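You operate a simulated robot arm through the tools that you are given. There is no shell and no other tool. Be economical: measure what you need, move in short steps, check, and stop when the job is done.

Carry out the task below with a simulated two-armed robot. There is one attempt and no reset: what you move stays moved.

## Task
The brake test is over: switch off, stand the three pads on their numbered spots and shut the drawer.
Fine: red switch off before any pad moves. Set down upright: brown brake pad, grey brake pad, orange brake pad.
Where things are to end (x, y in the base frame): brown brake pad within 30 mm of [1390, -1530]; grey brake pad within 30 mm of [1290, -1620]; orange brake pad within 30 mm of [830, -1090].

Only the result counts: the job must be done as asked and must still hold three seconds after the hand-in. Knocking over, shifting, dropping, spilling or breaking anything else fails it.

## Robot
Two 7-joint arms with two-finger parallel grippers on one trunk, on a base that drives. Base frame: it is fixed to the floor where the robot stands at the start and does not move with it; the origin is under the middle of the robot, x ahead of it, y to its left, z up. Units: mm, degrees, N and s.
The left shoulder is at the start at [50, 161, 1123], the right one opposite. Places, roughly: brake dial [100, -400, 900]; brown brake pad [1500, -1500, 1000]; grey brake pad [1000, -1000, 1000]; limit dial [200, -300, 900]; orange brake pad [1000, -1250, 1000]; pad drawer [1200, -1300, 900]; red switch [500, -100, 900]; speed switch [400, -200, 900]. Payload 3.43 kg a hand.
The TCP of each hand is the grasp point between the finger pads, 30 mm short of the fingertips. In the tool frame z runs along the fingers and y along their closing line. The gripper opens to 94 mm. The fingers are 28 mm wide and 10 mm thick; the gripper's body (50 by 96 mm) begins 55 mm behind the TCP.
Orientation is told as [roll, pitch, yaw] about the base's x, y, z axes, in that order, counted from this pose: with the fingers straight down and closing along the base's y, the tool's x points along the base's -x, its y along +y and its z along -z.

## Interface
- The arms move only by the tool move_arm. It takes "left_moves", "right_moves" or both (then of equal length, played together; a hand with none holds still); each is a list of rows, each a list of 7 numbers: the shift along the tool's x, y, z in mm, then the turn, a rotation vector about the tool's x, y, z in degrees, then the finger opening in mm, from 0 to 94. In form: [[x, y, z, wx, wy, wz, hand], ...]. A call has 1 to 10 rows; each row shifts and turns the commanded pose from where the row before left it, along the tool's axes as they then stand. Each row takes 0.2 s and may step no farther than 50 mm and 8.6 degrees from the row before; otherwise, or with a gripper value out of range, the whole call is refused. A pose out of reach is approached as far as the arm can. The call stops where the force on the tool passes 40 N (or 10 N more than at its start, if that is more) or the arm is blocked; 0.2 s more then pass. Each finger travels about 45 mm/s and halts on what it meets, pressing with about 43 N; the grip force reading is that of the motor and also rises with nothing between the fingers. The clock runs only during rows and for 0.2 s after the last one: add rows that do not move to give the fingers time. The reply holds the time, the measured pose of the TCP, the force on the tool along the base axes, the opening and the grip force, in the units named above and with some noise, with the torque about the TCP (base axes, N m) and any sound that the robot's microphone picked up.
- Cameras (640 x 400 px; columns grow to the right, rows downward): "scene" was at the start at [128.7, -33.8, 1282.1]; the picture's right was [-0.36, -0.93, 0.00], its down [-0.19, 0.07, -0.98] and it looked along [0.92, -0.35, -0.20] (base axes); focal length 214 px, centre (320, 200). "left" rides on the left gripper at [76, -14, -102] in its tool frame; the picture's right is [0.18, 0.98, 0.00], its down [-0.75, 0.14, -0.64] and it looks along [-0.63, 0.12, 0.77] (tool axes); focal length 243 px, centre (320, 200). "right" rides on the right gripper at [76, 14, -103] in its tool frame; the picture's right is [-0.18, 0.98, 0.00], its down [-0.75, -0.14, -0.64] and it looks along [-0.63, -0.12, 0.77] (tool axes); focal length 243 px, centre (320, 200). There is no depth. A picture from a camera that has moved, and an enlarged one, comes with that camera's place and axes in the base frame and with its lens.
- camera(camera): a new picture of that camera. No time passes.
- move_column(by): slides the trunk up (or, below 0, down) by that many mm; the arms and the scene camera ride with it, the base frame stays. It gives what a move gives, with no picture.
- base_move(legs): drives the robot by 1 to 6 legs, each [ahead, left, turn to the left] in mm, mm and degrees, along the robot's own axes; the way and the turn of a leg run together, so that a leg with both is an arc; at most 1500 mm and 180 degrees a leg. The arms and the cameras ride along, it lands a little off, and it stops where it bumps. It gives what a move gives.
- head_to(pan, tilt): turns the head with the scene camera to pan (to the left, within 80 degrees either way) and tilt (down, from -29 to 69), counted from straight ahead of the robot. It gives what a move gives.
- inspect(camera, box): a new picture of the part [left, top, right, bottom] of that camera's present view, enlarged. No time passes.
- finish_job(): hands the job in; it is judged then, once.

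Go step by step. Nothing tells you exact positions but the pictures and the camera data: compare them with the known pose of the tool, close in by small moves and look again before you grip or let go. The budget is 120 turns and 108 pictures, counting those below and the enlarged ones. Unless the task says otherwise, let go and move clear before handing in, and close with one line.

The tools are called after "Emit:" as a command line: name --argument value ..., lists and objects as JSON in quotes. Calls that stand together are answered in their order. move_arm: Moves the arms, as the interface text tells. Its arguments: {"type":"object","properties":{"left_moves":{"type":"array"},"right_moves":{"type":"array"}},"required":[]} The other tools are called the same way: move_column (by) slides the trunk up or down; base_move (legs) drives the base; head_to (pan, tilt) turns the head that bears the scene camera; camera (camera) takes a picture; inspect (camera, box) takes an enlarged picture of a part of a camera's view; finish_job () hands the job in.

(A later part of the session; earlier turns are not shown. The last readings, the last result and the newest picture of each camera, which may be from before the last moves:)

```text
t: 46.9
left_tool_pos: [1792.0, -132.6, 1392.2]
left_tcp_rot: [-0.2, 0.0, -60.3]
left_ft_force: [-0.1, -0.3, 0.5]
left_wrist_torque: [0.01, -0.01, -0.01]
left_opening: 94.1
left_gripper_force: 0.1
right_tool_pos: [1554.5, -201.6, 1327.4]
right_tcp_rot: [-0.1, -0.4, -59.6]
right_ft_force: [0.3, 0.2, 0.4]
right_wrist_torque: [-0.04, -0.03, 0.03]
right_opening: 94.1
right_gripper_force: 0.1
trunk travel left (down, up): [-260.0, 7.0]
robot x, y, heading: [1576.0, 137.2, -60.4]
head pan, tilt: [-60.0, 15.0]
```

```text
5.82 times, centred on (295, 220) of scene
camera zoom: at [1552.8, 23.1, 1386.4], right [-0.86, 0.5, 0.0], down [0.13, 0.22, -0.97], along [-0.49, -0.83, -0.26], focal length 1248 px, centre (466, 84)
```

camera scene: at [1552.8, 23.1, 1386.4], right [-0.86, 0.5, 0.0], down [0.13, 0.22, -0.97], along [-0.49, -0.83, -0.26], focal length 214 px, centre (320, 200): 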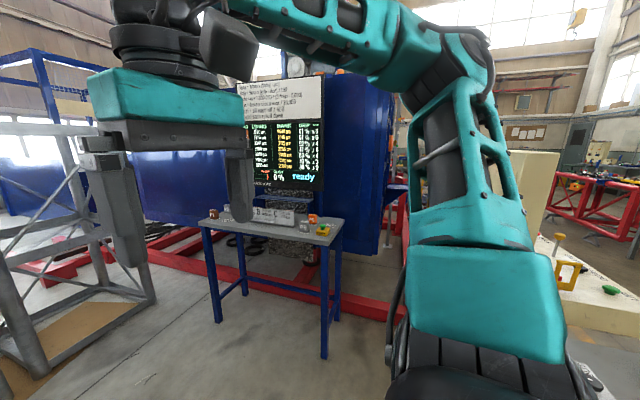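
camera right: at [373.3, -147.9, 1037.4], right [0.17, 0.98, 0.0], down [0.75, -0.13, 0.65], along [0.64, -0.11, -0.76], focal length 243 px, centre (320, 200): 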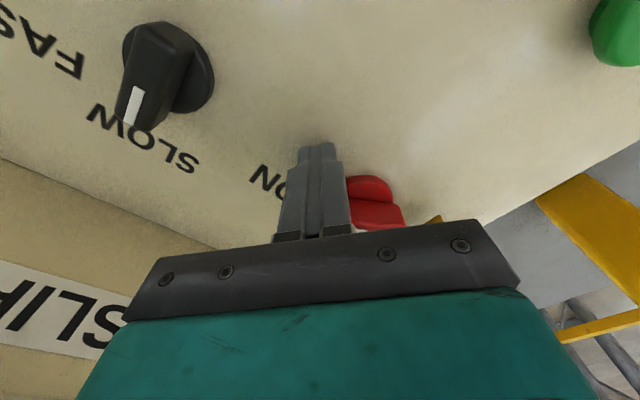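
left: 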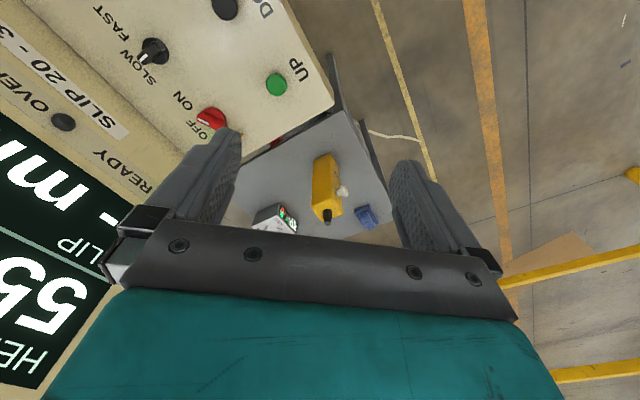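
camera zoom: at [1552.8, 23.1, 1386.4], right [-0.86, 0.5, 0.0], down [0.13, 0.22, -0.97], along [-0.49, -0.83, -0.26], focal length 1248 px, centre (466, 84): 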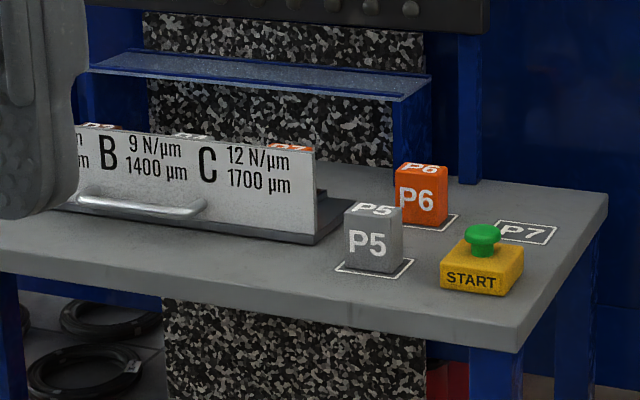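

There are numbered spots: P5 grey block, P6 orange block and P1 brown block on the bench, an empty P7 spot on the right, and the drawer (A/B/C, with handle) in the middle. I'll drive to face the bench squarely (heading about -140°) from about 650 mm off.

Emit:
base_move --legs '[[894, -292, 0], [0, 0, -79.5]]'

Emit:
head_to --pan 0 --tilt 30

Emit:
camera --camera "scene"

Emit:
camera --camera "right"

Emit:
camera --camera "left"

```text
t: 55.2
left_tool_pos: [1539.3, -1043.1, 1393.0]
left_tcp_rot: [-0.1, 0.0, -139.8]
left_ft_force: [0.0, 0.1, -1.1]
left_wrist_torque: [-0.01, -0.02, -0.01]
left_opening: 94.2
left_gripper_force: 0.0
right_tool_pos: [1429.4, -821.8, 1328.1]
right_tcp_rot: [-0.1, -0.3, -139.2]
right_ft_force: [-0.7, 0.8, -0.2]
right_wrist_torque: [0.0, -0.03, 0.02]
right_opening: 94.2
right_gripper_force: 0.0
trunk travel left (down, up): [-260.0, 7.0]
robot x, y, heading: [1769.8, -786.2, -139.8]
head pan, tilt: [-60.0, 15.0]
```

```text
t: 56.5
left_tool_pos: [1539.7, -1044.0, 1392.1]
left_tcp_rot: [-0.1, 0.0, -139.9]
left_ft_force: [0.1, 0.2, -0.6]
left_wrist_torque: [-0.03, -0.01, -0.02]
left_opening: 94.3
left_gripper_force: 0.0
right_tool_pos: [1429.8, -822.4, 1327.8]
right_tcp_rot: [-0.1, -0.3, -139.2]
right_ft_force: [-0.1, -1.2, 0.0]
right_wrist_torque: [-0.05, 0.01, 0.01]
right_opening: 94.2
right_gripper_force: 0.1
trunk travel left (down, up): [-260.0, 7.0]
robot x, y, heading: [1770.6, -781.4, -139.9]
head pan, tilt: [0.0, 30.0]
```

```text
76 pictures are left
camera scene: at [1671.1, -868.3, 1362.2], right [-0.64, 0.77, 0.0], down [0.38, 0.32, -0.87], along [-0.66, -0.56, -0.5], focal length 214 px, centre (320, 200)
```

scene: 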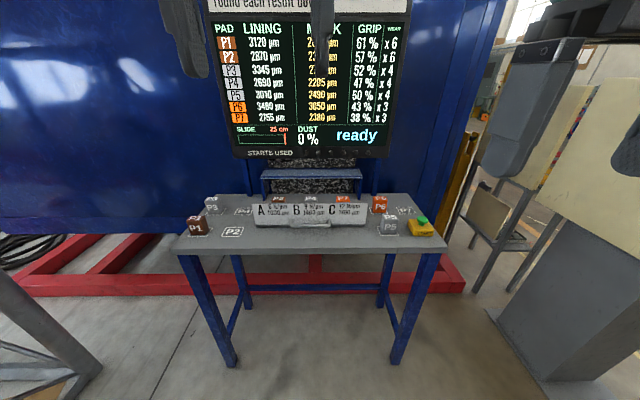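

```text
75 pictures are left
camera right: at [1497.3, -783.1, 1430.4], right [0.5, -0.86, 0.0], down [-0.66, -0.38, 0.65], along [-0.56, -0.32, -0.76], focal length 243 px, centre (320, 200)
```

right: 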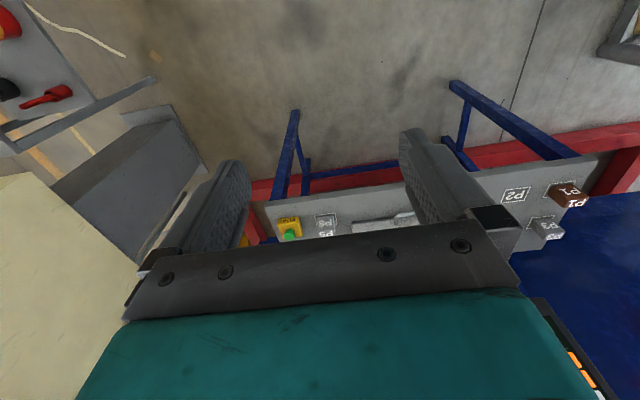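

```text
74 pictures are left
camera left: at [1589.6, -984.1, 1494.3], right [0.77, -0.63, 0.0], down [-0.48, -0.59, 0.64], along [-0.41, -0.5, -0.77], focal length 243 px, centre (320, 200)
```

left: 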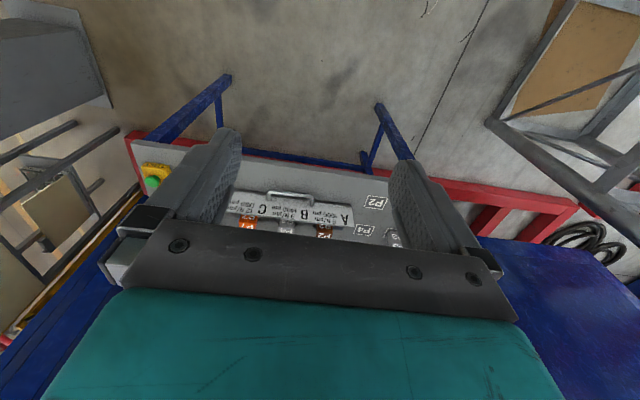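

Emit:
inspect --camera "scene" --box '[170, 160, 470, 280]'

Emit:
inspect --camera "left" --box '[220, 170, 430, 260]'

Emit:
inspect --camera "scene" --box '[200, 0, 420, 170]'

```text
2.13 times, centred on (320, 220) of scene
camera zoom: at [1671.1, -868.3, 1362.2], right [-0.64, 0.77, 0.0], down [0.38, 0.32, -0.87], along [-0.66, -0.56, -0.5], focal length 458 px, centre (320, 157)
```

zoom: 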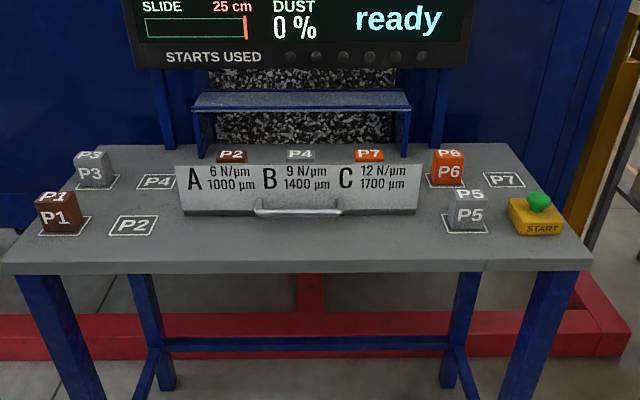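

```text
3.05 times, centred on (325, 215) of left
camera zoom: at [1589.6, -984.1, 1494.3], right [0.77, -0.63, 0.0], down [-0.48, -0.59, 0.64], along [-0.41, -0.5, -0.77], focal length 739 px, centre (305, 154)
```

zoom: 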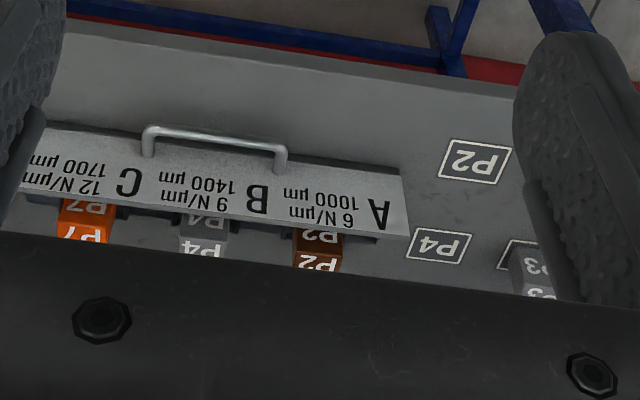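

```text
2.35 times, centred on (310, 85) of scene
camera zoom: at [1671.1, -868.3, 1362.2], right [-0.64, 0.77, 0.0], down [0.38, 0.32, -0.87], along [-0.66, -0.56, -0.5], focal length 505 px, centre (344, 471)
```

zoom: 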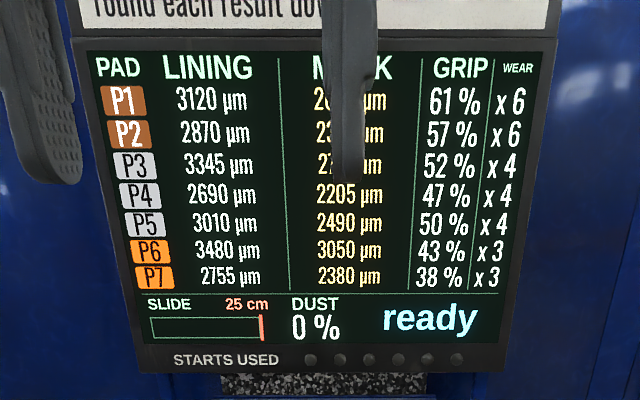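

The pads for P2 (brown), P4 (grey) and P7 (orange) sit in the open drawer behind its front plate, and the empty P2, P4 and P7 squares match the three targets (table z about 850). I'll approach, staying about 345 mm from the edge, and lower the trunk.

Emit:
base_move --legs '[[230, 0, 0]]'

Emit:
head_to --pan 0 --tilt 55

Emit:
camera --camera "scene"

Emit:
inspect --camera "left" --box '[120, 20, 520, 240]'

Emit:
inspect --camera "right" --box '[120, 20, 520, 240]'

```text
t: 58.2
left_tool_pos: [1364.7, -1189.7, 1392.4]
left_tcp_rot: [-0.1, 0.0, -139.9]
left_ft_force: [-0.3, 0.1, -0.2]
left_wrist_torque: [-0.01, 0.0, -0.02]
left_opening: 94.0
left_gripper_force: 0.1
right_tool_pos: [1253.4, -967.9, 1327.2]
right_tcp_rot: [0.0, -0.3, -139.4]
right_ft_force: [0.7, 0.0, 0.3]
right_wrist_torque: [0.03, 0.0, 0.0]
right_opening: 94.1
right_gripper_force: 0.1
trunk travel left (down, up): [-260.0, 7.0]
robot x, y, heading: [1591.1, -929.6, -139.9]
head pan, tilt: [0.0, 30.0]
```

```text
t: 59.1
left_tool_pos: [1364.6, -1191.4, 1390.7]
left_tcp_rot: [0.1, 0.0, -139.7]
left_ft_force: [-14.6, -18.6, -26.9]
left_wrist_torque: [0.03, 0.33, -0.29]
left_opening: 94.0
left_gripper_force: 0.1
right_tool_pos: [1255.5, -968.4, 1328.1]
right_tcp_rot: [-0.1, -0.3, -139.5]
right_ft_force: [-0.1, 0.1, 0.5]
right_wrist_torque: [0.03, 0.0, -0.01]
right_opening: 93.9
right_gripper_force: 0.2
trunk travel left (down, up): [-260.0, 7.0]
robot x, y, heading: [1593.1, -928.9, -140.0]
head pan, tilt: [0.0, 55.0]
```

```text
70 pictures are left
camera scene: at [1499.8, -1012.0, 1349.1], right [-0.64, 0.77, 0.0], down [0.48, 0.4, -0.78], along [-0.6, -0.5, -0.62], focal length 214 px, centre (320, 200)
```

scene: 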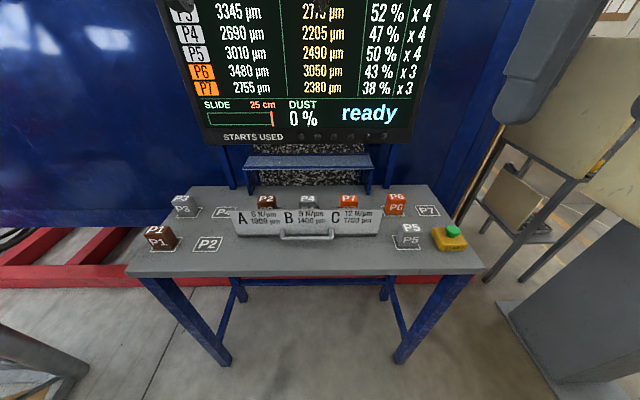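

```text
1.60 times, centred on (320, 130) of left
camera zoom: at [1413.4, -1131.4, 1493.0], right [0.78, -0.63, 0.0], down [-0.48, -0.59, 0.64], along [-0.41, -0.5, -0.77], focal length 388 px, centre (320, 312)
```

zoom: 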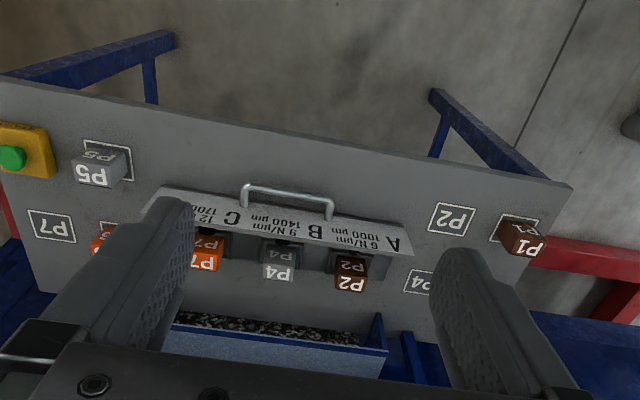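

```text
1.60 times, centred on (320, 130) of right
camera zoom: at [1322.9, -929.2, 1430.4], right [0.5, -0.87, 0.0], down [-0.66, -0.38, 0.65], along [-0.56, -0.32, -0.76], focal length 388 px, centre (320, 312)
```

zoom: 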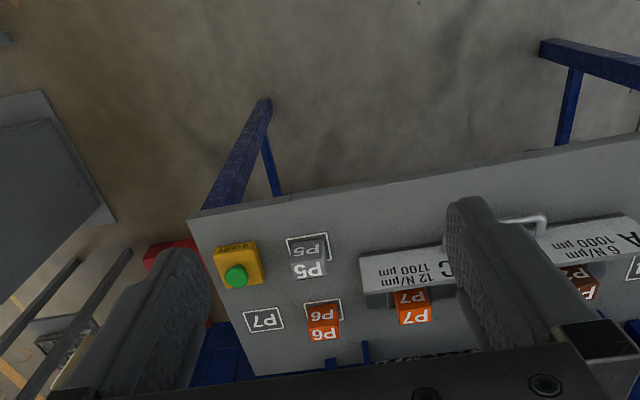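

The left hand reports about 35 N, probably the tilted head touching it. I'll move that hand forward and down to free it.

Emit:
move_arm --left_moves '[[-40, 0, 0, 0, 0, 0, 94], [-20, 0, 40, 0, 0, 0, 94], [0, 0, 45, 0, 0, 0, 94], [0, 0, 45, 0, 0, 0, 94]]'

Emit:
move_column --by -80

Emit:
base_move --legs '[[90, 0, 0]]'

Emit:
camera --camera "scene"

```text
t: 60.1
left_tool_pos: [1319.1, -1229.3, 1263.2]
left_tcp_rot: [-0.1, 0.0, -140.1]
left_ft_force: [-0.3, -0.5, 0.0]
left_wrist_torque: [0.01, 0.0, -0.01]
left_opening: 93.8
left_gripper_force: 0.1
right_tool_pos: [1255.8, -968.6, 1328.0]
right_tcp_rot: [-0.2, -0.3, -139.4]
right_ft_force: [-0.1, -1.2, 0.0]
right_wrist_torque: [0.0, 0.0, 0.01]
right_opening: 94.2
right_gripper_force: 0.1
trunk travel left (down, up): [-260.0, 7.0]
robot x, y, heading: [1593.3, -929.6, -139.6]
head pan, tilt: [0.0, 55.0]
```

```text
t: 61.3
left_tool_pos: [1318.4, -1228.2, 1183.7]
left_tcp_rot: [-0.1, -0.1, -140.1]
left_ft_force: [-0.9, -0.5, 0.6]
left_wrist_torque: [0.05, -0.03, 0.02]
left_opening: 94.0
left_gripper_force: 0.1
right_tool_pos: [1254.8, -967.7, 1246.9]
right_tcp_rot: [0.0, -0.5, -139.4]
right_ft_force: [0.7, 0.4, -0.4]
right_wrist_torque: [0.03, 0.02, 0.01]
right_opening: 94.1
right_gripper_force: 0.1
trunk travel left (down, up): [-180.0, 87.0]
robot x, y, heading: [1596.4, -932.2, -140.1]
head pan, tilt: [0.0, 55.0]
```

```text
t: 62.4
left_tool_pos: [1249.0, -1285.5, 1183.4]
left_tcp_rot: [-0.2, 0.0, -140.0]
left_ft_force: [0.1, -0.4, 0.1]
left_wrist_torque: [0.01, -0.02, 0.02]
left_opening: 94.0
left_gripper_force: 0.2
right_tool_pos: [1184.7, -1025.9, 1246.3]
right_tcp_rot: [-0.2, -0.2, -139.4]
right_ft_force: [0.4, 0.2, -0.1]
right_wrist_torque: [0.04, 0.0, -0.02]
right_opening: 94.0
right_gripper_force: 0.0
trunk travel left (down, up): [-180.0, 87.0]
robot x, y, heading: [1522.9, -987.4, -140.1]
head pan, tilt: [0.0, 55.0]
```

```text
67 pictures are left
camera scene: at [1441.2, -1061.2, 1246.0], right [-0.64, 0.77, 0.0], down [0.63, 0.53, -0.57], along [-0.44, -0.37, -0.82], focal length 214 px, centre (320, 200)
```

scene: 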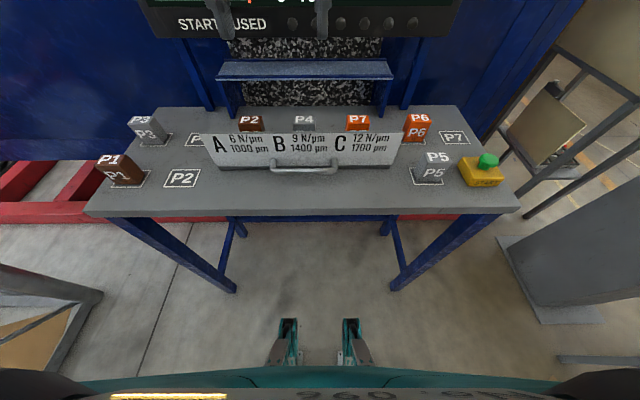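

Now everything is in view. I'll bring the left hand over P2 and the right hand over P7 at z about 1040, then check with the wrist cameras.

Emit:
move_arm --left_moves '[[-22, 15, 18, 0, 0, 0, 94], [-22, 15, 18, 0, 0, 0, 94], [-22, 15, 18, 0, 0, 0, 94], [-22, 15, 18, 0, 0, 0, 94], [-22, 15, 18, 0, 0, 0, 94], [-22, 15, 18, 0, 0, 0, 94], [-22, 15, 18, 0, 0, 0, 94], [-22, 15, 18, 0, 0, 0, 94]]' --right_moves '[[-37, 12.4, 25.8, 0, 0, 0, 94], [-37, 12.4, 25.8, 0, 0, 0, 94], [-37, 12.4, 25.8, 0, 0, 0, 94], [-37, 12.4, 25.8, 0, 0, 0, 94], [-37, 12.4, 25.8, 0, 0, 0, 94], [-37, 12.4, 25.8, 0, 0, 0, 94], [-37, 12.4, 25.8, 0, 0, 0, 94], [-37, 12.4, 25.8, 0, 0, 0, 94]]'

Emit:
camera --camera "left"

Emit:
camera --camera "right"

Emit:
camera --camera "scene"

```text
t: 64.2
left_tool_pos: [1192.5, -1492.3, 1039.4]
left_tcp_rot: [0.0, 0.0, -140.0]
left_ft_force: [0.4, -0.4, 0.0]
left_wrist_torque: [0.02, 0.02, -0.01]
left_opening: 94.1
left_gripper_force: 0.0
right_tool_pos: [1028.4, -1182.9, 1037.9]
right_tcp_rot: [0.0, -0.4, -139.2]
right_ft_force: [-0.5, -0.4, -0.3]
right_wrist_torque: [0.01, 0.0, 0.0]
right_opening: 94.1
right_gripper_force: 0.0
right hand out of reach, approached as far as the arm can: row 5, 6, 7, 8
trunk travel left (down, up): [-180.0, 87.0]
robot x, y, heading: [1524.6, -986.5, -139.9]
head pan, tilt: [0.0, 55.0]
```

```text
66 pictures are left
camera left: at [1240.8, -1432.5, 1140.9], right [0.77, -0.63, 0.0], down [-0.49, -0.59, 0.64], along [-0.41, -0.5, -0.77], focal length 243 px, centre (320, 200)
```

left: 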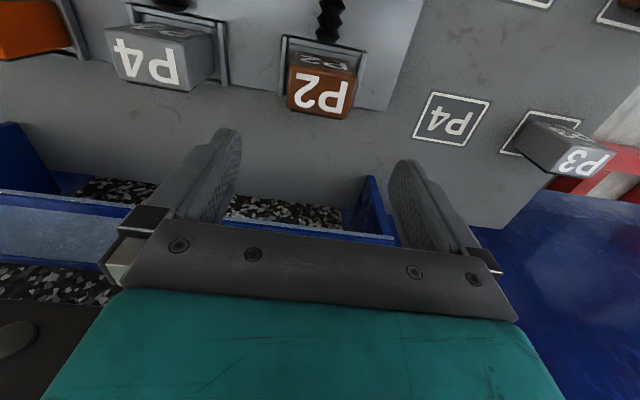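

```text
65 pictures are left
camera right: at [1096.2, -1143.0, 1142.0], right [0.5, -0.87, 0.0], down [-0.66, -0.38, 0.65], along [-0.56, -0.32, -0.76], focal length 243 px, centre (320, 200)
```

right: 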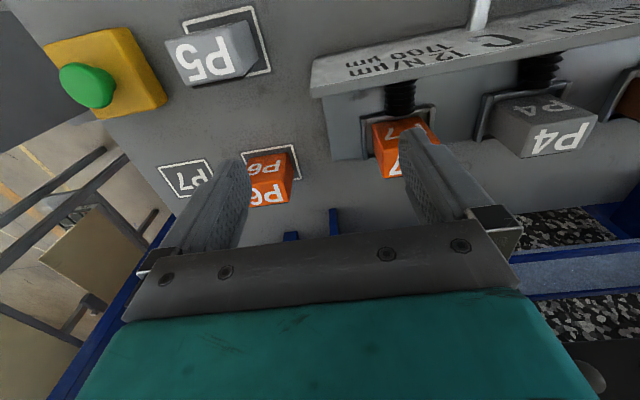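

```text
64 pictures are left
camera scene: at [1441.6, -1060.9, 1246.1], right [-0.64, 0.77, 0.0], down [0.63, 0.53, -0.57], along [-0.44, -0.37, -0.82], focal length 214 px, centre (320, 200)
```

scene: 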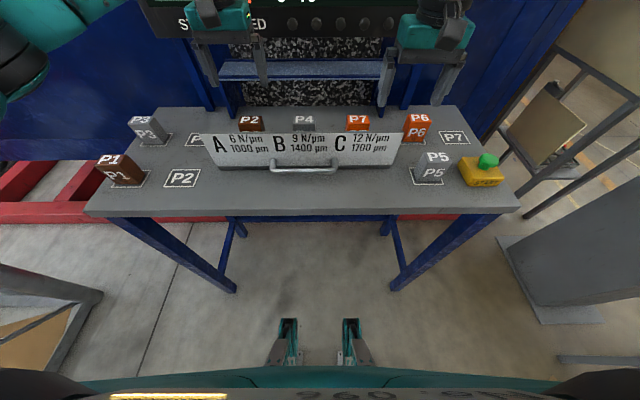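

The pads sit in U-shaped holders with a spring behind. I'll zoom in for precise alignment.

Emit:
inspect --camera "left" --box '[240, 0, 420, 130]'

Emit:
inspect --camera "right" --box '[340, 60, 480, 190]'

```text
3.08 times, centred on (330, 65) of left
camera zoom: at [1240.8, -1432.5, 1140.9], right [0.77, -0.63, 0.0], down [-0.49, -0.59, 0.64], along [-0.41, -0.5, -0.77], focal length 746 px, centre (289, 615)
```

zoom: 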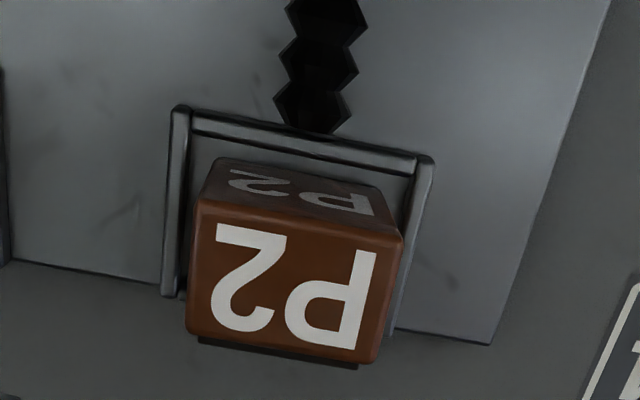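

```text
3.08 times, centred on (410, 125) of right
camera zoom: at [1096.2, -1143.0, 1142.0], right [0.5, -0.87, 0.0], down [-0.66, -0.38, 0.65], along [-0.56, -0.32, -0.76], focal length 746 px, centre (43, 431)
```

zoom: 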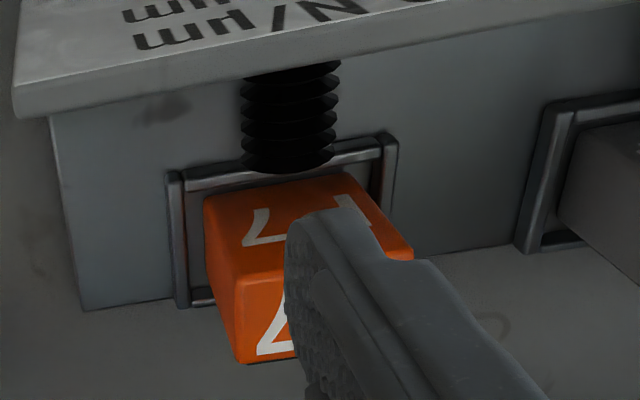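

The P2 pad's centre is at about (1200,-1484), with top z about 920–940. The right arm can't reach P7 well, so I'll use the left hand for all three. I'll retract the right hand and lower the left over P2.

Emit:
move_arm --left_moves '[[5, -1, 20, 0, 0, 0, 94], [6, 0, 20, 0, 0, 0, 94], [0, 0, 20, 0, 0, 0, 94], [0, 0, 20, 0, 0, 0, 94], [0, 0, 20, 0, 0, 0, 94]]' --right_moves '[[35, 0, -25, 0, 0, 0, 94], [35, 0, -25, 0, 0, 0, 94], [35, 0, -25, 0, 0, 0, 94], [35, 0, -25, 0, 0, 0, 94], [35, 0, -25, 0, 0, 0, 94]]'

Emit:
camera --camera "left"

Emit:
inspect --camera "scene" --box '[180, 60, 420, 210]'

```text
t: 65.4
left_tool_pos: [1201.5, -1483.9, 940.2]
left_tcp_rot: [-0.1, -0.1, -140.0]
left_ft_force: [-0.9, -0.8, -0.6]
left_wrist_torque: [-0.02, 0.0, -0.04]
left_opening: 93.9
left_gripper_force: 0.0
right_tool_pos: [1162.0, -1067.5, 1163.9]
right_tcp_rot: [0.0, -0.3, -139.3]
right_ft_force: [0.3, -0.1, 0.1]
right_wrist_torque: [-0.04, 0.0, -0.03]
right_opening: 93.8
right_gripper_force: 0.2
trunk travel left (down, up): [-180.0, 87.0]
robot x, y, heading: [1527.3, -989.5, -140.0]
head pan, tilt: [0.0, 55.0]
```

```text
61 pictures are left
camera left: at [1249.7, -1423.7, 1041.1], right [0.77, -0.63, 0.0], down [-0.48, -0.59, 0.64], along [-0.41, -0.5, -0.77], focal length 243 px, centre (320, 200)
```

left: 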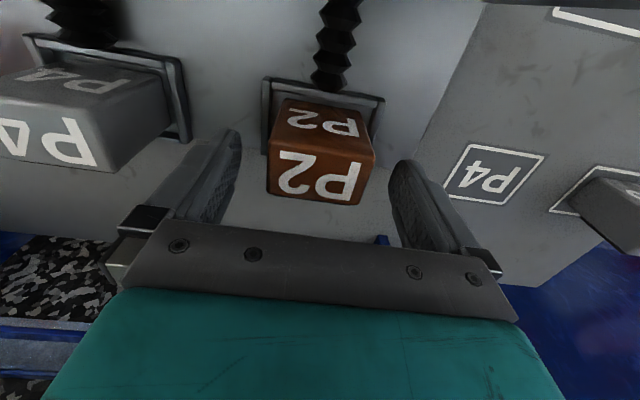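

```text
2.67 times, centred on (300, 135) of scene
camera zoom: at [1442.3, -1060.3, 1246.2], right [-0.64, 0.77, 0.0], down [0.63, 0.53, -0.57], along [-0.44, -0.37, -0.82], focal length 572 px, centre (373, 373)
```

zoom: 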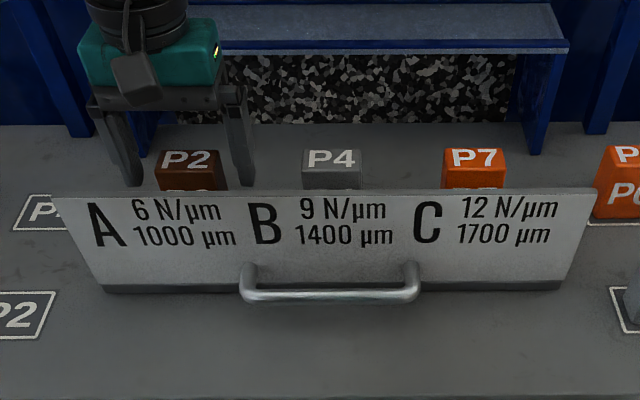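

The pad is well centred between the fingers, with its top at about z 927. I'll lower 28 mm more and grip.

Emit:
move_arm --left_moves '[[0, 0, 14, 0, 0, 0, 94], [0, 0, 14, 0, 0, 0, 94], [0, 0, 0, 0, 0, 0, 50], [0, 0, 0, 0, 0, 0, 30], [0, 0, 0, 0, 0, 0, 20], [0, 0, 0, 0, 0, 0, 20], [0, 0, 0, 0, 0, 0, 20]]'

Emit:
camera --camera "left"

```text
t: 67.0
left_tool_pos: [1197.9, -1482.0, 912.1]
left_tcp_rot: [0.0, 0.0, -140.1]
left_ft_force: [-6.3, 7.9, -5.9]
left_wrist_torque: [-0.24, 0.79, 0.4]
left_opening: 80.1
left_gripper_force: 45.3
right_tool_pos: [1160.2, -1066.7, 1164.0]
right_tcp_rot: [0.0, -0.4, -139.2]
right_ft_force: [0.7, 0.1, 0.8]
right_wrist_torque: [0.01, 0.0, -0.01]
right_opening: 93.8
right_gripper_force: 0.1
trunk travel left (down, up): [-180.0, 87.0]
robot x, y, heading: [1523.6, -987.8, -140.1]
head pan, tilt: [0.0, 55.0]
```

```text
59 pictures are left
camera left: at [1248.3, -1422.8, 1012.7], right [0.77, -0.64, 0.0], down [-0.49, -0.59, 0.64], along [-0.41, -0.49, -0.77], focal length 243 px, centre (320, 200)
```

left: 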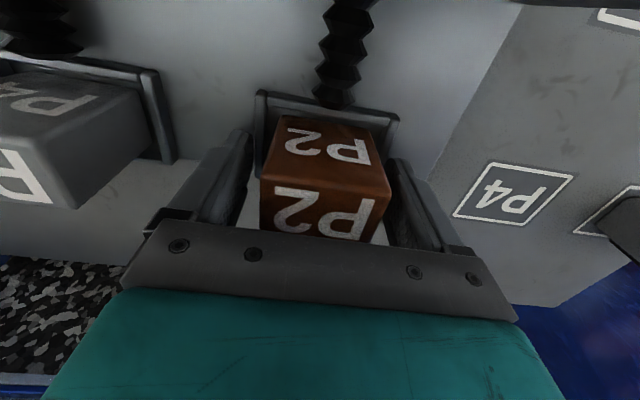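

The fingers closed at 80 mm, so they're on the holder frame and not the pad. I'll open, raise 15 mm and grip again.

Emit:
move_arm --left_moves '[[0, 0, 0, 0, 0, 0, 94], [0, 0, 0, 0, 0, 0, 94], [0, 0, -8, 0, 0, 0, 94], [0, 0, -7, 0, 0, 0, 94], [0, 0, 0, 0, 0, 0, 70], [0, 0, 0, 0, 0, 0, 40], [0, 0, 0, 0, 0, 0, 20], [0, 0, 0, 0, 0, 0, 20], [0, 0, 0, 0, 0, 0, 20]]'

Emit:
camera --camera "left"

```text
t: 69.0
left_tool_pos: [1199.3, -1482.8, 926.4]
left_tcp_rot: [-0.1, -0.1, -140.0]
left_ft_force: [-1.9, 1.2, 0.6]
left_wrist_torque: [0.1, 0.0, 0.05]
left_opening: 58.3
left_gripper_force: 42.6
right_tool_pos: [1161.7, -1067.2, 1163.6]
right_tcp_rot: [-0.2, -0.3, -139.3]
right_ft_force: [0.3, 0.1, 0.6]
right_wrist_torque: [-0.02, 0.02, -0.03]
right_opening: 94.2
right_gripper_force: 0.1
trunk travel left (down, up): [-180.0, 87.0]
robot x, y, heading: [1525.2, -987.3, -139.8]
head pan, tilt: [0.0, 55.0]
```

```text
58 pictures are left
camera left: at [1249.2, -1423.3, 1028.2], right [0.77, -0.63, 0.0], down [-0.49, -0.59, 0.64], along [-0.41, -0.5, -0.77], focal length 243 px, centre (320, 200)
```

left: 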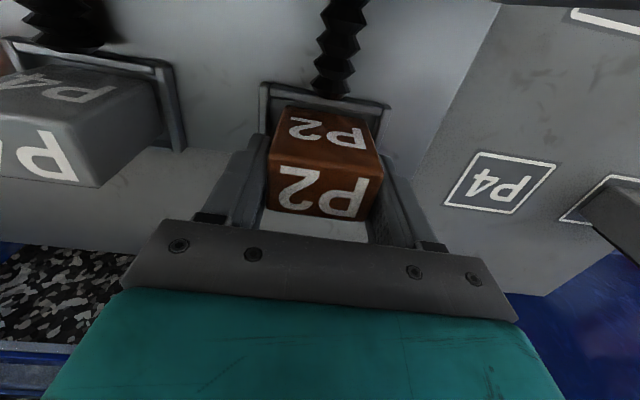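

The pad is gripped (58 mm), so I'll lift it straight up.

Emit:
move_arm --left_moves '[[0, 0, -6, 0, 0, 0, 20], [0, 0, -8, 0, 0, 0, 20], [0, 0, -12, 0, 0, 0, 20], [0, 0, -20, 0, 0, 0, 20], [0, 0, -25, 0, 0, 0, 20], [0, 0, -25, 0, 0, 0, 20], [0, 0, -25, 0, 0, 0, 20]]'

Emit:
camera --camera "left"

Emit:
camera --camera "scene"

```text
t: 70.6
left_tool_pos: [1199.7, -1484.0, 1047.6]
left_tcp_rot: [-0.1, -0.1, -140.0]
left_ft_force: [-0.8, 0.1, -3.1]
left_wrist_torque: [0.01, 0.05, -0.02]
left_opening: 58.0
left_gripper_force: 42.7
right_tool_pos: [1161.3, -1066.8, 1163.8]
right_tcp_rot: [-0.1, -0.3, -139.3]
right_ft_force: [-0.4, 0.1, 0.5]
right_wrist_torque: [0.0, 0.02, -0.02]
right_opening: 94.1
right_gripper_force: 0.0
trunk travel left (down, up): [-180.0, 87.0]
robot x, y, heading: [1527.8, -991.7, -140.3]
head pan, tilt: [0.0, 55.0]
```

```text
57 pictures are left
camera left: at [1249.3, -1423.5, 1149.7], right [0.77, -0.63, 0.0], down [-0.49, -0.59, 0.64], along [-0.41, -0.5, -0.77], focal length 243 px, centre (320, 200)
```

left: 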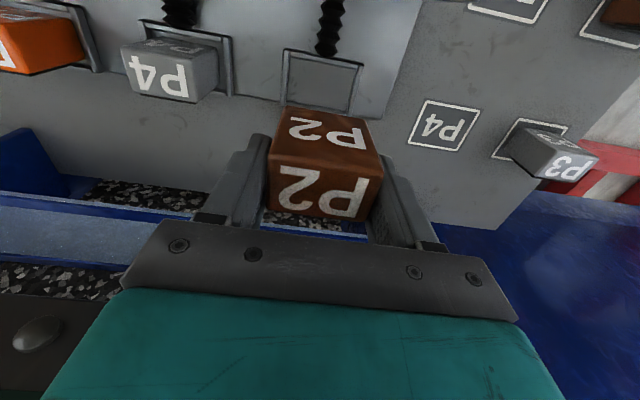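

```text
56 pictures are left
camera scene: at [1441.8, -1060.6, 1246.1], right [-0.64, 0.77, 0.0], down [0.63, 0.53, -0.57], along [-0.44, -0.37, -0.82], focal length 214 px, centre (320, 200)
```

scene: 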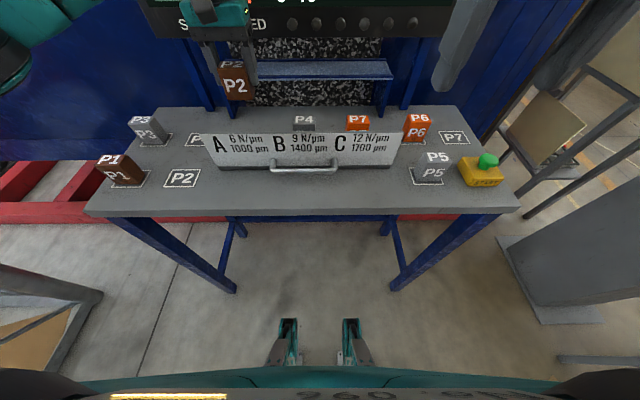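

P2 is lifted cleanly, so I'll carry it over its spot at (1390,-1530).

Emit:
move_arm --left_moves '[[28.6, 38.5, 0, 0, 0, 0, 20], [28.6, 38.5, 0, 0, 0, 0, 20], [28.6, 38.5, 0, 0, 0, 0, 20], [28.6, 38.5, 0, 0, 0, 0, 20], [0, 0, 30, 0, 0, 0, 20], [0, 0, 30, 0, 0, 0, 20]]'

Emit:
camera --camera "left"

Emit:
inspect --camera "scene" --box '[60, 60, 300, 210]'

```text
t: 72.0
left_tool_pos: [1385.1, -1528.3, 987.3]
left_tcp_rot: [-0.1, -0.1, -140.1]
left_ft_force: [-0.5, 0.1, -3.6]
left_wrist_torque: [-0.01, -0.02, 0.01]
left_opening: 58.0
left_gripper_force: 42.8
right_tool_pos: [1161.6, -1069.0, 1163.3]
right_tcp_rot: [-0.1, -0.3, -139.2]
right_ft_force: [-0.5, 0.5, -0.1]
right_wrist_torque: [-0.02, -0.01, -0.04]
right_opening: 94.0
right_gripper_force: 0.2
trunk travel left (down, up): [-180.0, 87.0]
robot x, y, heading: [1527.5, -986.1, -139.9]
head pan, tilt: [0.0, 55.0]
```

```text
55 pictures are left
camera left: at [1436.0, -1468.0, 1089.2], right [0.77, -0.63, 0.0], down [-0.48, -0.59, 0.64], along [-0.41, -0.5, -0.77], focal length 243 px, centre (320, 200)
```

left: 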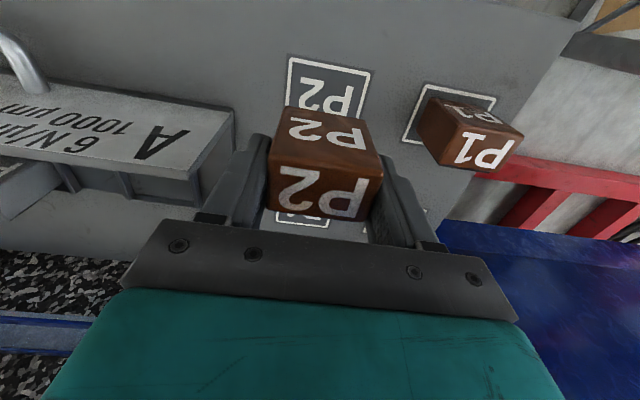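

```text
2.67 times, centred on (180, 135) of scene
camera zoom: at [1442.0, -1061.1, 1246.1], right [-0.64, 0.77, 0.0], down [0.63, 0.53, -0.57], along [-0.44, -0.37, -0.82], focal length 572 px, centre (693, 373)
```

zoom: 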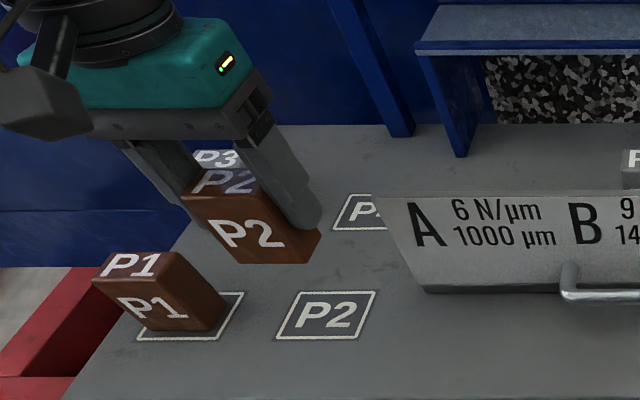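

The spot's centre agrees with the target to within 5 mm. I'll correct by a few mm and lower gradually.

Emit:
move_arm --left_moves '[[3, 5, 15, 0, 0, 0, 20], [0, 0, 20, 0, 0, 0, 20], [0, 0, 15, 0, 0, 0, 20], [0, 0, 7, 0, 0, 0, 20], [0, 0, 5, 0, 0, 0, 20]]'

Emit:
inspect --camera "scene" --box '[60, 60, 300, 210]'

```text
t: 73.2
left_tool_pos: [1391.1, -1529.6, 926.2]
left_tcp_rot: [-0.1, 0.0, -140.0]
left_ft_force: [0.6, 0.3, -2.4]
left_wrist_torque: [0.01, 0.0, -0.01]
left_opening: 58.1
left_gripper_force: 43.1
right_tool_pos: [1161.9, -1069.1, 1164.4]
right_tcp_rot: [0.0, -0.4, -139.3]
right_ft_force: [0.2, 0.3, -0.4]
right_wrist_torque: [0.01, -0.01, -0.02]
right_opening: 94.3
right_gripper_force: 0.0
trunk travel left (down, up): [-180.0, 87.0]
robot x, y, heading: [1523.3, -987.5, -140.1]
head pan, tilt: [0.0, 55.0]
```

```text
2.67 times, centred on (180, 135) of scene
camera zoom: at [1441.8, -1060.9, 1246.1], right [-0.64, 0.77, 0.0], down [0.63, 0.53, -0.57], along [-0.44, -0.37, -0.82], focal length 572 px, centre (693, 373)
```

zoom: 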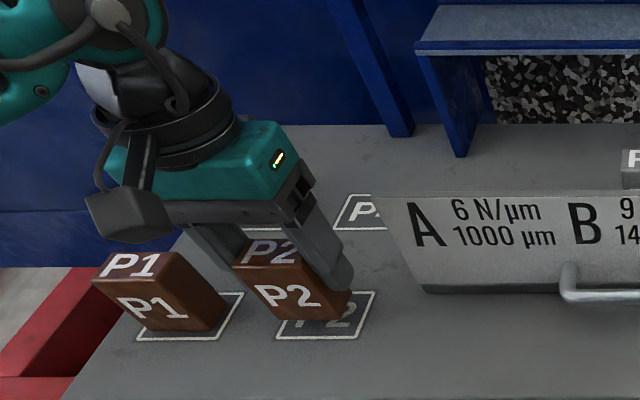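

A bit more to go, so I'll lower in small steps and watch the force.

Emit:
move_arm --left_moves '[[0, 0, 5, 0, 0, 0, 20], [0, 0, 4, 0, 0, 0, 20], [0, 0, 3, 0, 0, 0, 20]]'

```text
t: 74.0
left_tool_pos: [1391.5, -1529.2, 912.7]
left_tcp_rot: [-0.1, -0.1, -140.0]
left_ft_force: [-0.5, -0.5, -2.9]
left_wrist_torque: [0.01, 0.0, 0.0]
left_opening: 58.0
left_gripper_force: 43.0
right_tool_pos: [1162.2, -1068.5, 1163.5]
right_tcp_rot: [-0.1, -0.3, -139.2]
right_ft_force: [0.8, 0.6, 0.2]
right_wrist_torque: [-0.03, 0.0, -0.02]
right_opening: 93.9
right_gripper_force: 0.0
trunk travel left (down, up): [-180.0, 87.0]
robot x, y, heading: [1528.5, -985.7, -139.8]
head pan, tilt: [0.0, 55.0]
```

Emit:
move_arm --left_moves '[[0, 0, 3, 0, 0, 0, 20], [0, 0, 3, 0, 0, 0, 20]]'

Emit:
inspect --camera "scene" --box '[60, 110, 220, 210]'

```text
t: 74.6
left_tool_pos: [1390.7, -1528.4, 911.2]
left_tcp_rot: [-0.1, -0.6, -139.9]
left_ft_force: [4.3, 0.2, 26.6]
left_wrist_torque: [0.29, -0.39, 0.05]
left_opening: 58.5
left_gripper_force: 43.1
right_tool_pos: [1162.0, -1064.5, 1164.1]
right_tcp_rot: [-0.1, -0.5, -139.4]
right_ft_force: [-0.5, -0.5, 0.5]
right_wrist_torque: [0.02, -0.01, 0.0]
right_opening: 94.2
right_gripper_force: 0.0
trunk travel left (down, up): [-180.0, 87.0]
robot x, y, heading: [1525.8, -985.4, -139.9]
head pan, tilt: [0.0, 55.0]
```

```text
4.00 times, centred on (140, 160) of scene
camera zoom: at [1442.8, -1058.6, 1246.9], right [-0.64, 0.77, 0.0], down [0.63, 0.53, -0.58], along [-0.44, -0.37, -0.82], focal length 858 px, centre (1040, 360)
```

zoom: 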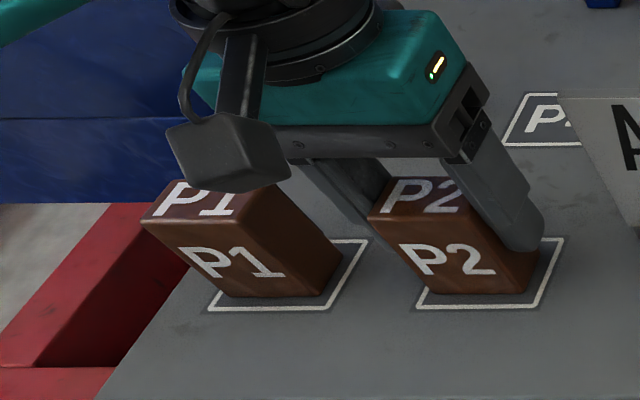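

The pad touched down, standing upright in its square like P1. I'll relieve the pressure, open and rise.

Emit:
move_arm --left_moves '[[0, 0, -2, 0, 0, 0, 20], [0, 0, 0, 0, 0, 0, 70], [0, 0, 0, 0, 0, 0, 78], [0, 0, 0, 0, 0, 0, 78], [0, 0, -15, 0, 0, 0, 78], [0, 0, -30, 0, 0, 0, 78], [0, 0, -40, 0, 0, 0, 94], [0, 0, -40, 0, 0, 0, 94]]'

Emit:
camera --camera "left"

```text
t: 76.4
left_tool_pos: [1391.2, -1528.9, 1035.0]
left_tcp_rot: [0.0, 0.0, -140.1]
left_ft_force: [0.5, -0.5, -0.8]
left_wrist_torque: [0.01, 0.01, -0.01]
left_opening: 93.7
left_gripper_force: 0.2
right_tool_pos: [1162.1, -1067.0, 1163.7]
right_tcp_rot: [0.0, -0.5, -139.4]
right_ft_force: [-0.4, -0.1, -0.4]
right_wrist_torque: [-0.04, -0.03, -0.02]
right_opening: 94.0
right_gripper_force: 0.0
trunk travel left (down, up): [-180.0, 87.0]
robot x, y, heading: [1525.9, -985.3, -139.8]
head pan, tilt: [0.0, 55.0]
```

```text
51 pictures are left
camera left: at [1441.4, -1469.4, 1137.0], right [0.77, -0.63, 0.0], down [-0.49, -0.59, 0.64], along [-0.41, -0.5, -0.77], focal length 243 px, centre (320, 200)
```

left: 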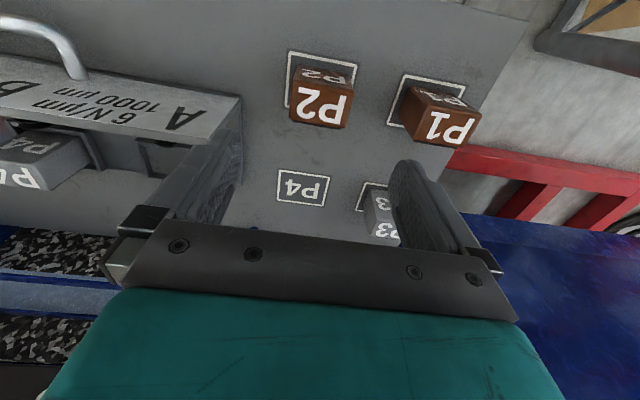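

P2 is standing on its spot. Next I'll move over the P4 pad, expected at about (1115,-1379).

Emit:
move_arm --left_moves '[[-16.4, -41.7, 0, 0, 0, 0, 94], [-16.4, -41.7, 0, 0, 0, 0, 94], [-16.4, -41.7, 0, 0, 0, 0, 94], [-16.4, -41.7, 0, 0, 0, 0, 94], [-16.4, -41.7, 0, 0, 0, 0, 94], [-16.4, -41.7, 0, 0, 0, 0, 94], [-16.4, -41.7, 0, 0, 0, 0, 94]]'

Emit:
camera --camera "left"

```text
t: 78.0
left_tool_pos: [1114.7, -1377.4, 1033.0]
left_tcp_rot: [0.0, -0.2, -140.0]
left_ft_force: [-0.2, 0.3, 0.5]
left_wrist_torque: [-0.03, -0.01, 0.01]
left_opening: 94.4
left_gripper_force: 0.1
right_tool_pos: [1160.9, -1066.6, 1163.9]
right_tcp_rot: [0.0, -0.2, -139.3]
right_ft_force: [-0.7, 0.2, 0.2]
right_wrist_torque: [-0.02, -0.02, 0.0]
right_opening: 94.1
right_gripper_force: 0.1
trunk travel left (down, up): [-180.0, 87.0]
robot x, y, heading: [1527.5, -988.6, -139.8]
head pan, tilt: [0.0, 55.0]
```

```text
50 pictures are left
camera left: at [1164.5, -1319.1, 1135.7], right [0.77, -0.63, 0.0], down [-0.49, -0.59, 0.64], along [-0.41, -0.5, -0.77], focal length 243 px, centre (320, 200)
```

left: 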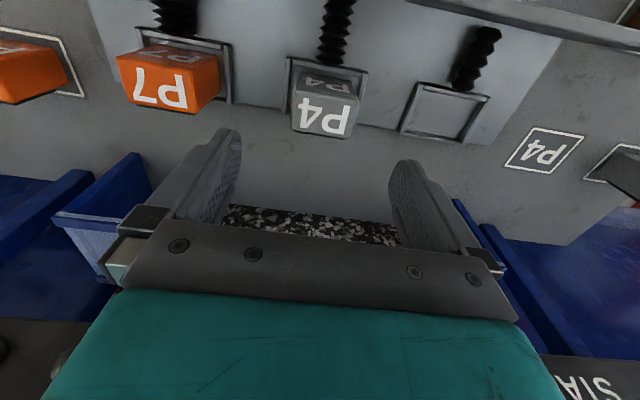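

P4 is nearly centred, about 6 mm to tool +y. I'll correct, lower to z 926 and grip.

Emit:
move_arm --left_moves '[[0, 6, 20, 0, 0, 0, 94], [0, 0, 20, 0, 0, 0, 94], [0, 0, 25, 0, 0, 0, 94], [0, 0, 25, 0, 0, 0, 94], [0, 0, 16, 0, 0, 0, 94]]'

Emit:
camera --camera "left"

```text
t: 79.2
left_tool_pos: [1120.6, -1385.4, 927.9]
left_tcp_rot: [0.0, 0.0, -140.0]
left_ft_force: [0.6, -0.6, -0.7]
left_wrist_torque: [-0.01, 0.0, 0.04]
left_opening: 94.2
left_gripper_force: 0.0
right_tool_pos: [1161.6, -1068.6, 1163.8]
right_tcp_rot: [-0.1, -0.3, -139.3]
right_ft_force: [-0.4, 0.4, 0.2]
right_wrist_torque: [-0.01, 0.0, 0.03]
right_opening: 94.1
right_gripper_force: 0.0
trunk travel left (down, up): [-180.0, 87.0]
robot x, y, heading: [1523.2, -986.4, -139.6]
head pan, tilt: [0.0, 55.0]
```

```text
49 pictures are left
camera left: at [1169.5, -1324.6, 1029.2], right [0.77, -0.63, 0.0], down [-0.49, -0.59, 0.64], along [-0.41, -0.5, -0.77], focal length 243 px, centre (320, 200)
```

left: 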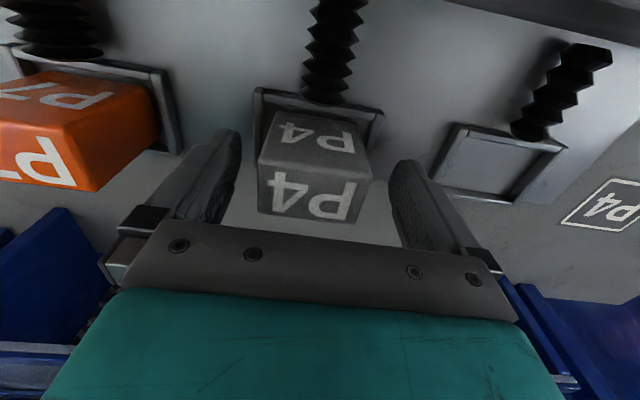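

It's centred, so I'll grip and lift.

Emit:
move_arm --left_moves '[[0, 0, 0, 0, 0, 0, 70], [0, 0, 0, 0, 0, 0, 40], [0, 0, 0, 0, 0, 0, 20], [0, 0, 0, 0, 0, 0, 20], [0, 0, 0, 0, 0, 0, 20]]'

Emit:
move_arm --left_moves '[[0, 0, -6, 0, 0, 0, 20], [0, 0, -8, 0, 0, 0, 20], [0, 0, -12, 0, 0, 0, 20], [0, 0, -20, 0, 0, 0, 20], [0, 0, -25, 0, 0, 0, 20], [0, 0, -25, 0, 0, 0, 20], [0, 0, -15, 0, 0, 0, 20]]'

Emit:
camera --camera "left"

```text
t: 80.4
left_tool_pos: [1118.8, -1384.0, 928.6]
left_tcp_rot: [-0.2, 0.1, -140.0]
left_ft_force: [-0.7, 0.2, 0.0]
left_wrist_torque: [0.01, 0.05, -0.04]
left_opening: 58.1
left_gripper_force: 43.4
right_tool_pos: [1161.6, -1067.4, 1163.2]
right_tcp_rot: [-0.1, -0.3, -139.3]
right_ft_force: [-0.1, 0.5, -0.5]
right_wrist_torque: [-0.02, 0.03, -0.01]
right_opening: 94.2
right_gripper_force: 0.0
trunk travel left (down, up): [-180.0, 87.0]
robot x, y, heading: [1528.8, -989.1, -139.8]
head pan, tilt: [0.0, 55.0]
```

```text
t: 82.0
left_tool_pos: [1119.0, -1383.4, 1039.8]
left_tcp_rot: [0.0, -0.2, -140.1]
left_ft_force: [-0.3, 0.2, -2.9]
left_wrist_torque: [0.02, -0.02, 0.06]
left_opening: 58.1
left_gripper_force: 42.8
right_tool_pos: [1161.9, -1067.3, 1163.2]
right_tcp_rot: [0.0, -0.3, -139.3]
right_ft_force: [-0.1, -0.9, 0.8]
right_wrist_torque: [-0.01, -0.01, 0.01]
right_opening: 94.1
right_gripper_force: 0.1
trunk travel left (down, up): [-180.0, 87.0]
robot x, y, heading: [1527.0, -987.5, -140.1]
head pan, tilt: [0.0, 55.0]
```

```text
48 pictures are left
camera left: at [1169.4, -1324.0, 1141.3], right [0.77, -0.63, 0.0], down [-0.49, -0.59, 0.64], along [-0.41, -0.5, -0.77], focal length 243 px, centre (320, 200)
```

left: 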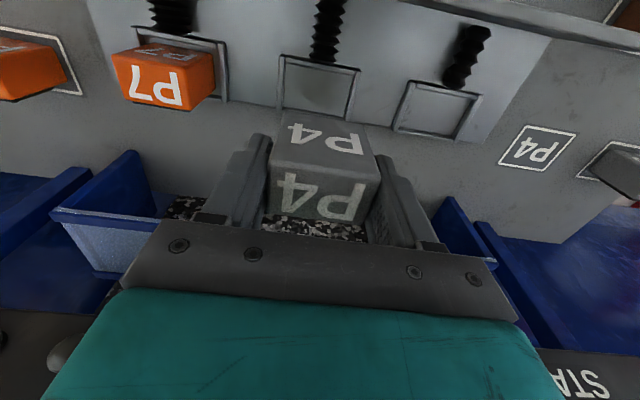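

P4 is lifted. I'll carry it over its spot at (1290,-1620).

Emit:
move_arm --left_moves '[[-3, 41.7, 0, 0, 0, 0, 20], [-3, 41.7, 0, 0, 0, 0, 20], [-3, 41.7, 0, 0, 0, 0, 20], [-3, 41.7, 0, 0, 0, 0, 20], [-3, 41.7, 0, 0, 0, 0, 20], [-3, 41.7, 0, 0, 0, 0, 20], [-3, 41.3, 0, 0, 0, 0, 20], [0, 0, 30, 0, 0, 0, 20], [0, 0, 25, 0, 0, 0, 20]]'

Emit:
camera --camera "left"

Emit:
inspect --camera "scene" --box '[60, 60, 300, 210]'

```text
t: 84.0
left_tool_pos: [1291.5, -1621.6, 981.9]
left_tcp_rot: [-0.1, 0.1, -140.0]
left_ft_force: [0.0, 0.1, -2.4]
left_wrist_torque: [-0.01, -0.01, -0.02]
left_opening: 58.1
left_gripper_force: 42.5
right_tool_pos: [1161.5, -1069.1, 1162.9]
right_tcp_rot: [-0.2, -0.3, -139.3]
right_ft_force: [0.4, -0.1, -0.7]
right_wrist_torque: [-0.04, -0.01, -0.03]
right_opening: 93.8
right_gripper_force: 0.0
trunk travel left (down, up): [-180.0, 87.0]
robot x, y, heading: [1526.4, -985.5, -140.2]
head pan, tilt: [0.0, 55.0]
```

```text
47 pictures are left
camera left: at [1341.3, -1561.4, 1083.8], right [0.77, -0.63, 0.0], down [-0.49, -0.59, 0.64], along [-0.41, -0.5, -0.77], focal length 243 px, centre (320, 200)
```

left: 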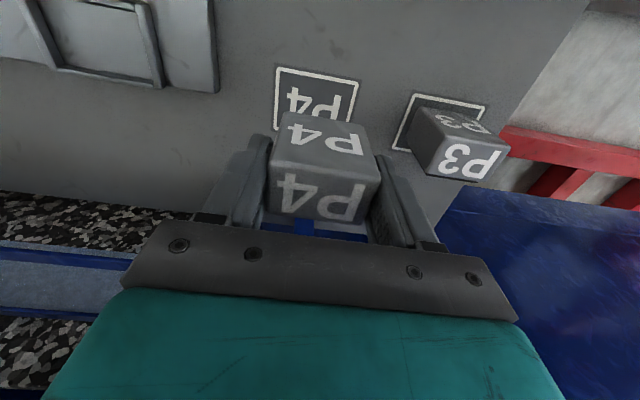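

```text
2.67 times, centred on (180, 135) of scene
camera zoom: at [1441.8, -1061.2, 1246.1], right [-0.64, 0.77, 0.0], down [0.63, 0.53, -0.57], along [-0.44, -0.37, -0.82], focal length 572 px, centre (693, 373)
```

zoom: 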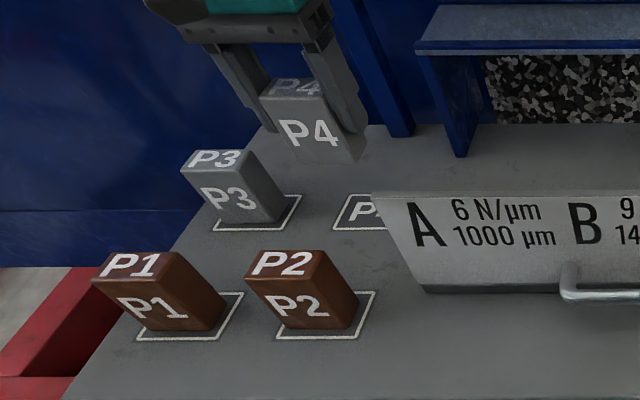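

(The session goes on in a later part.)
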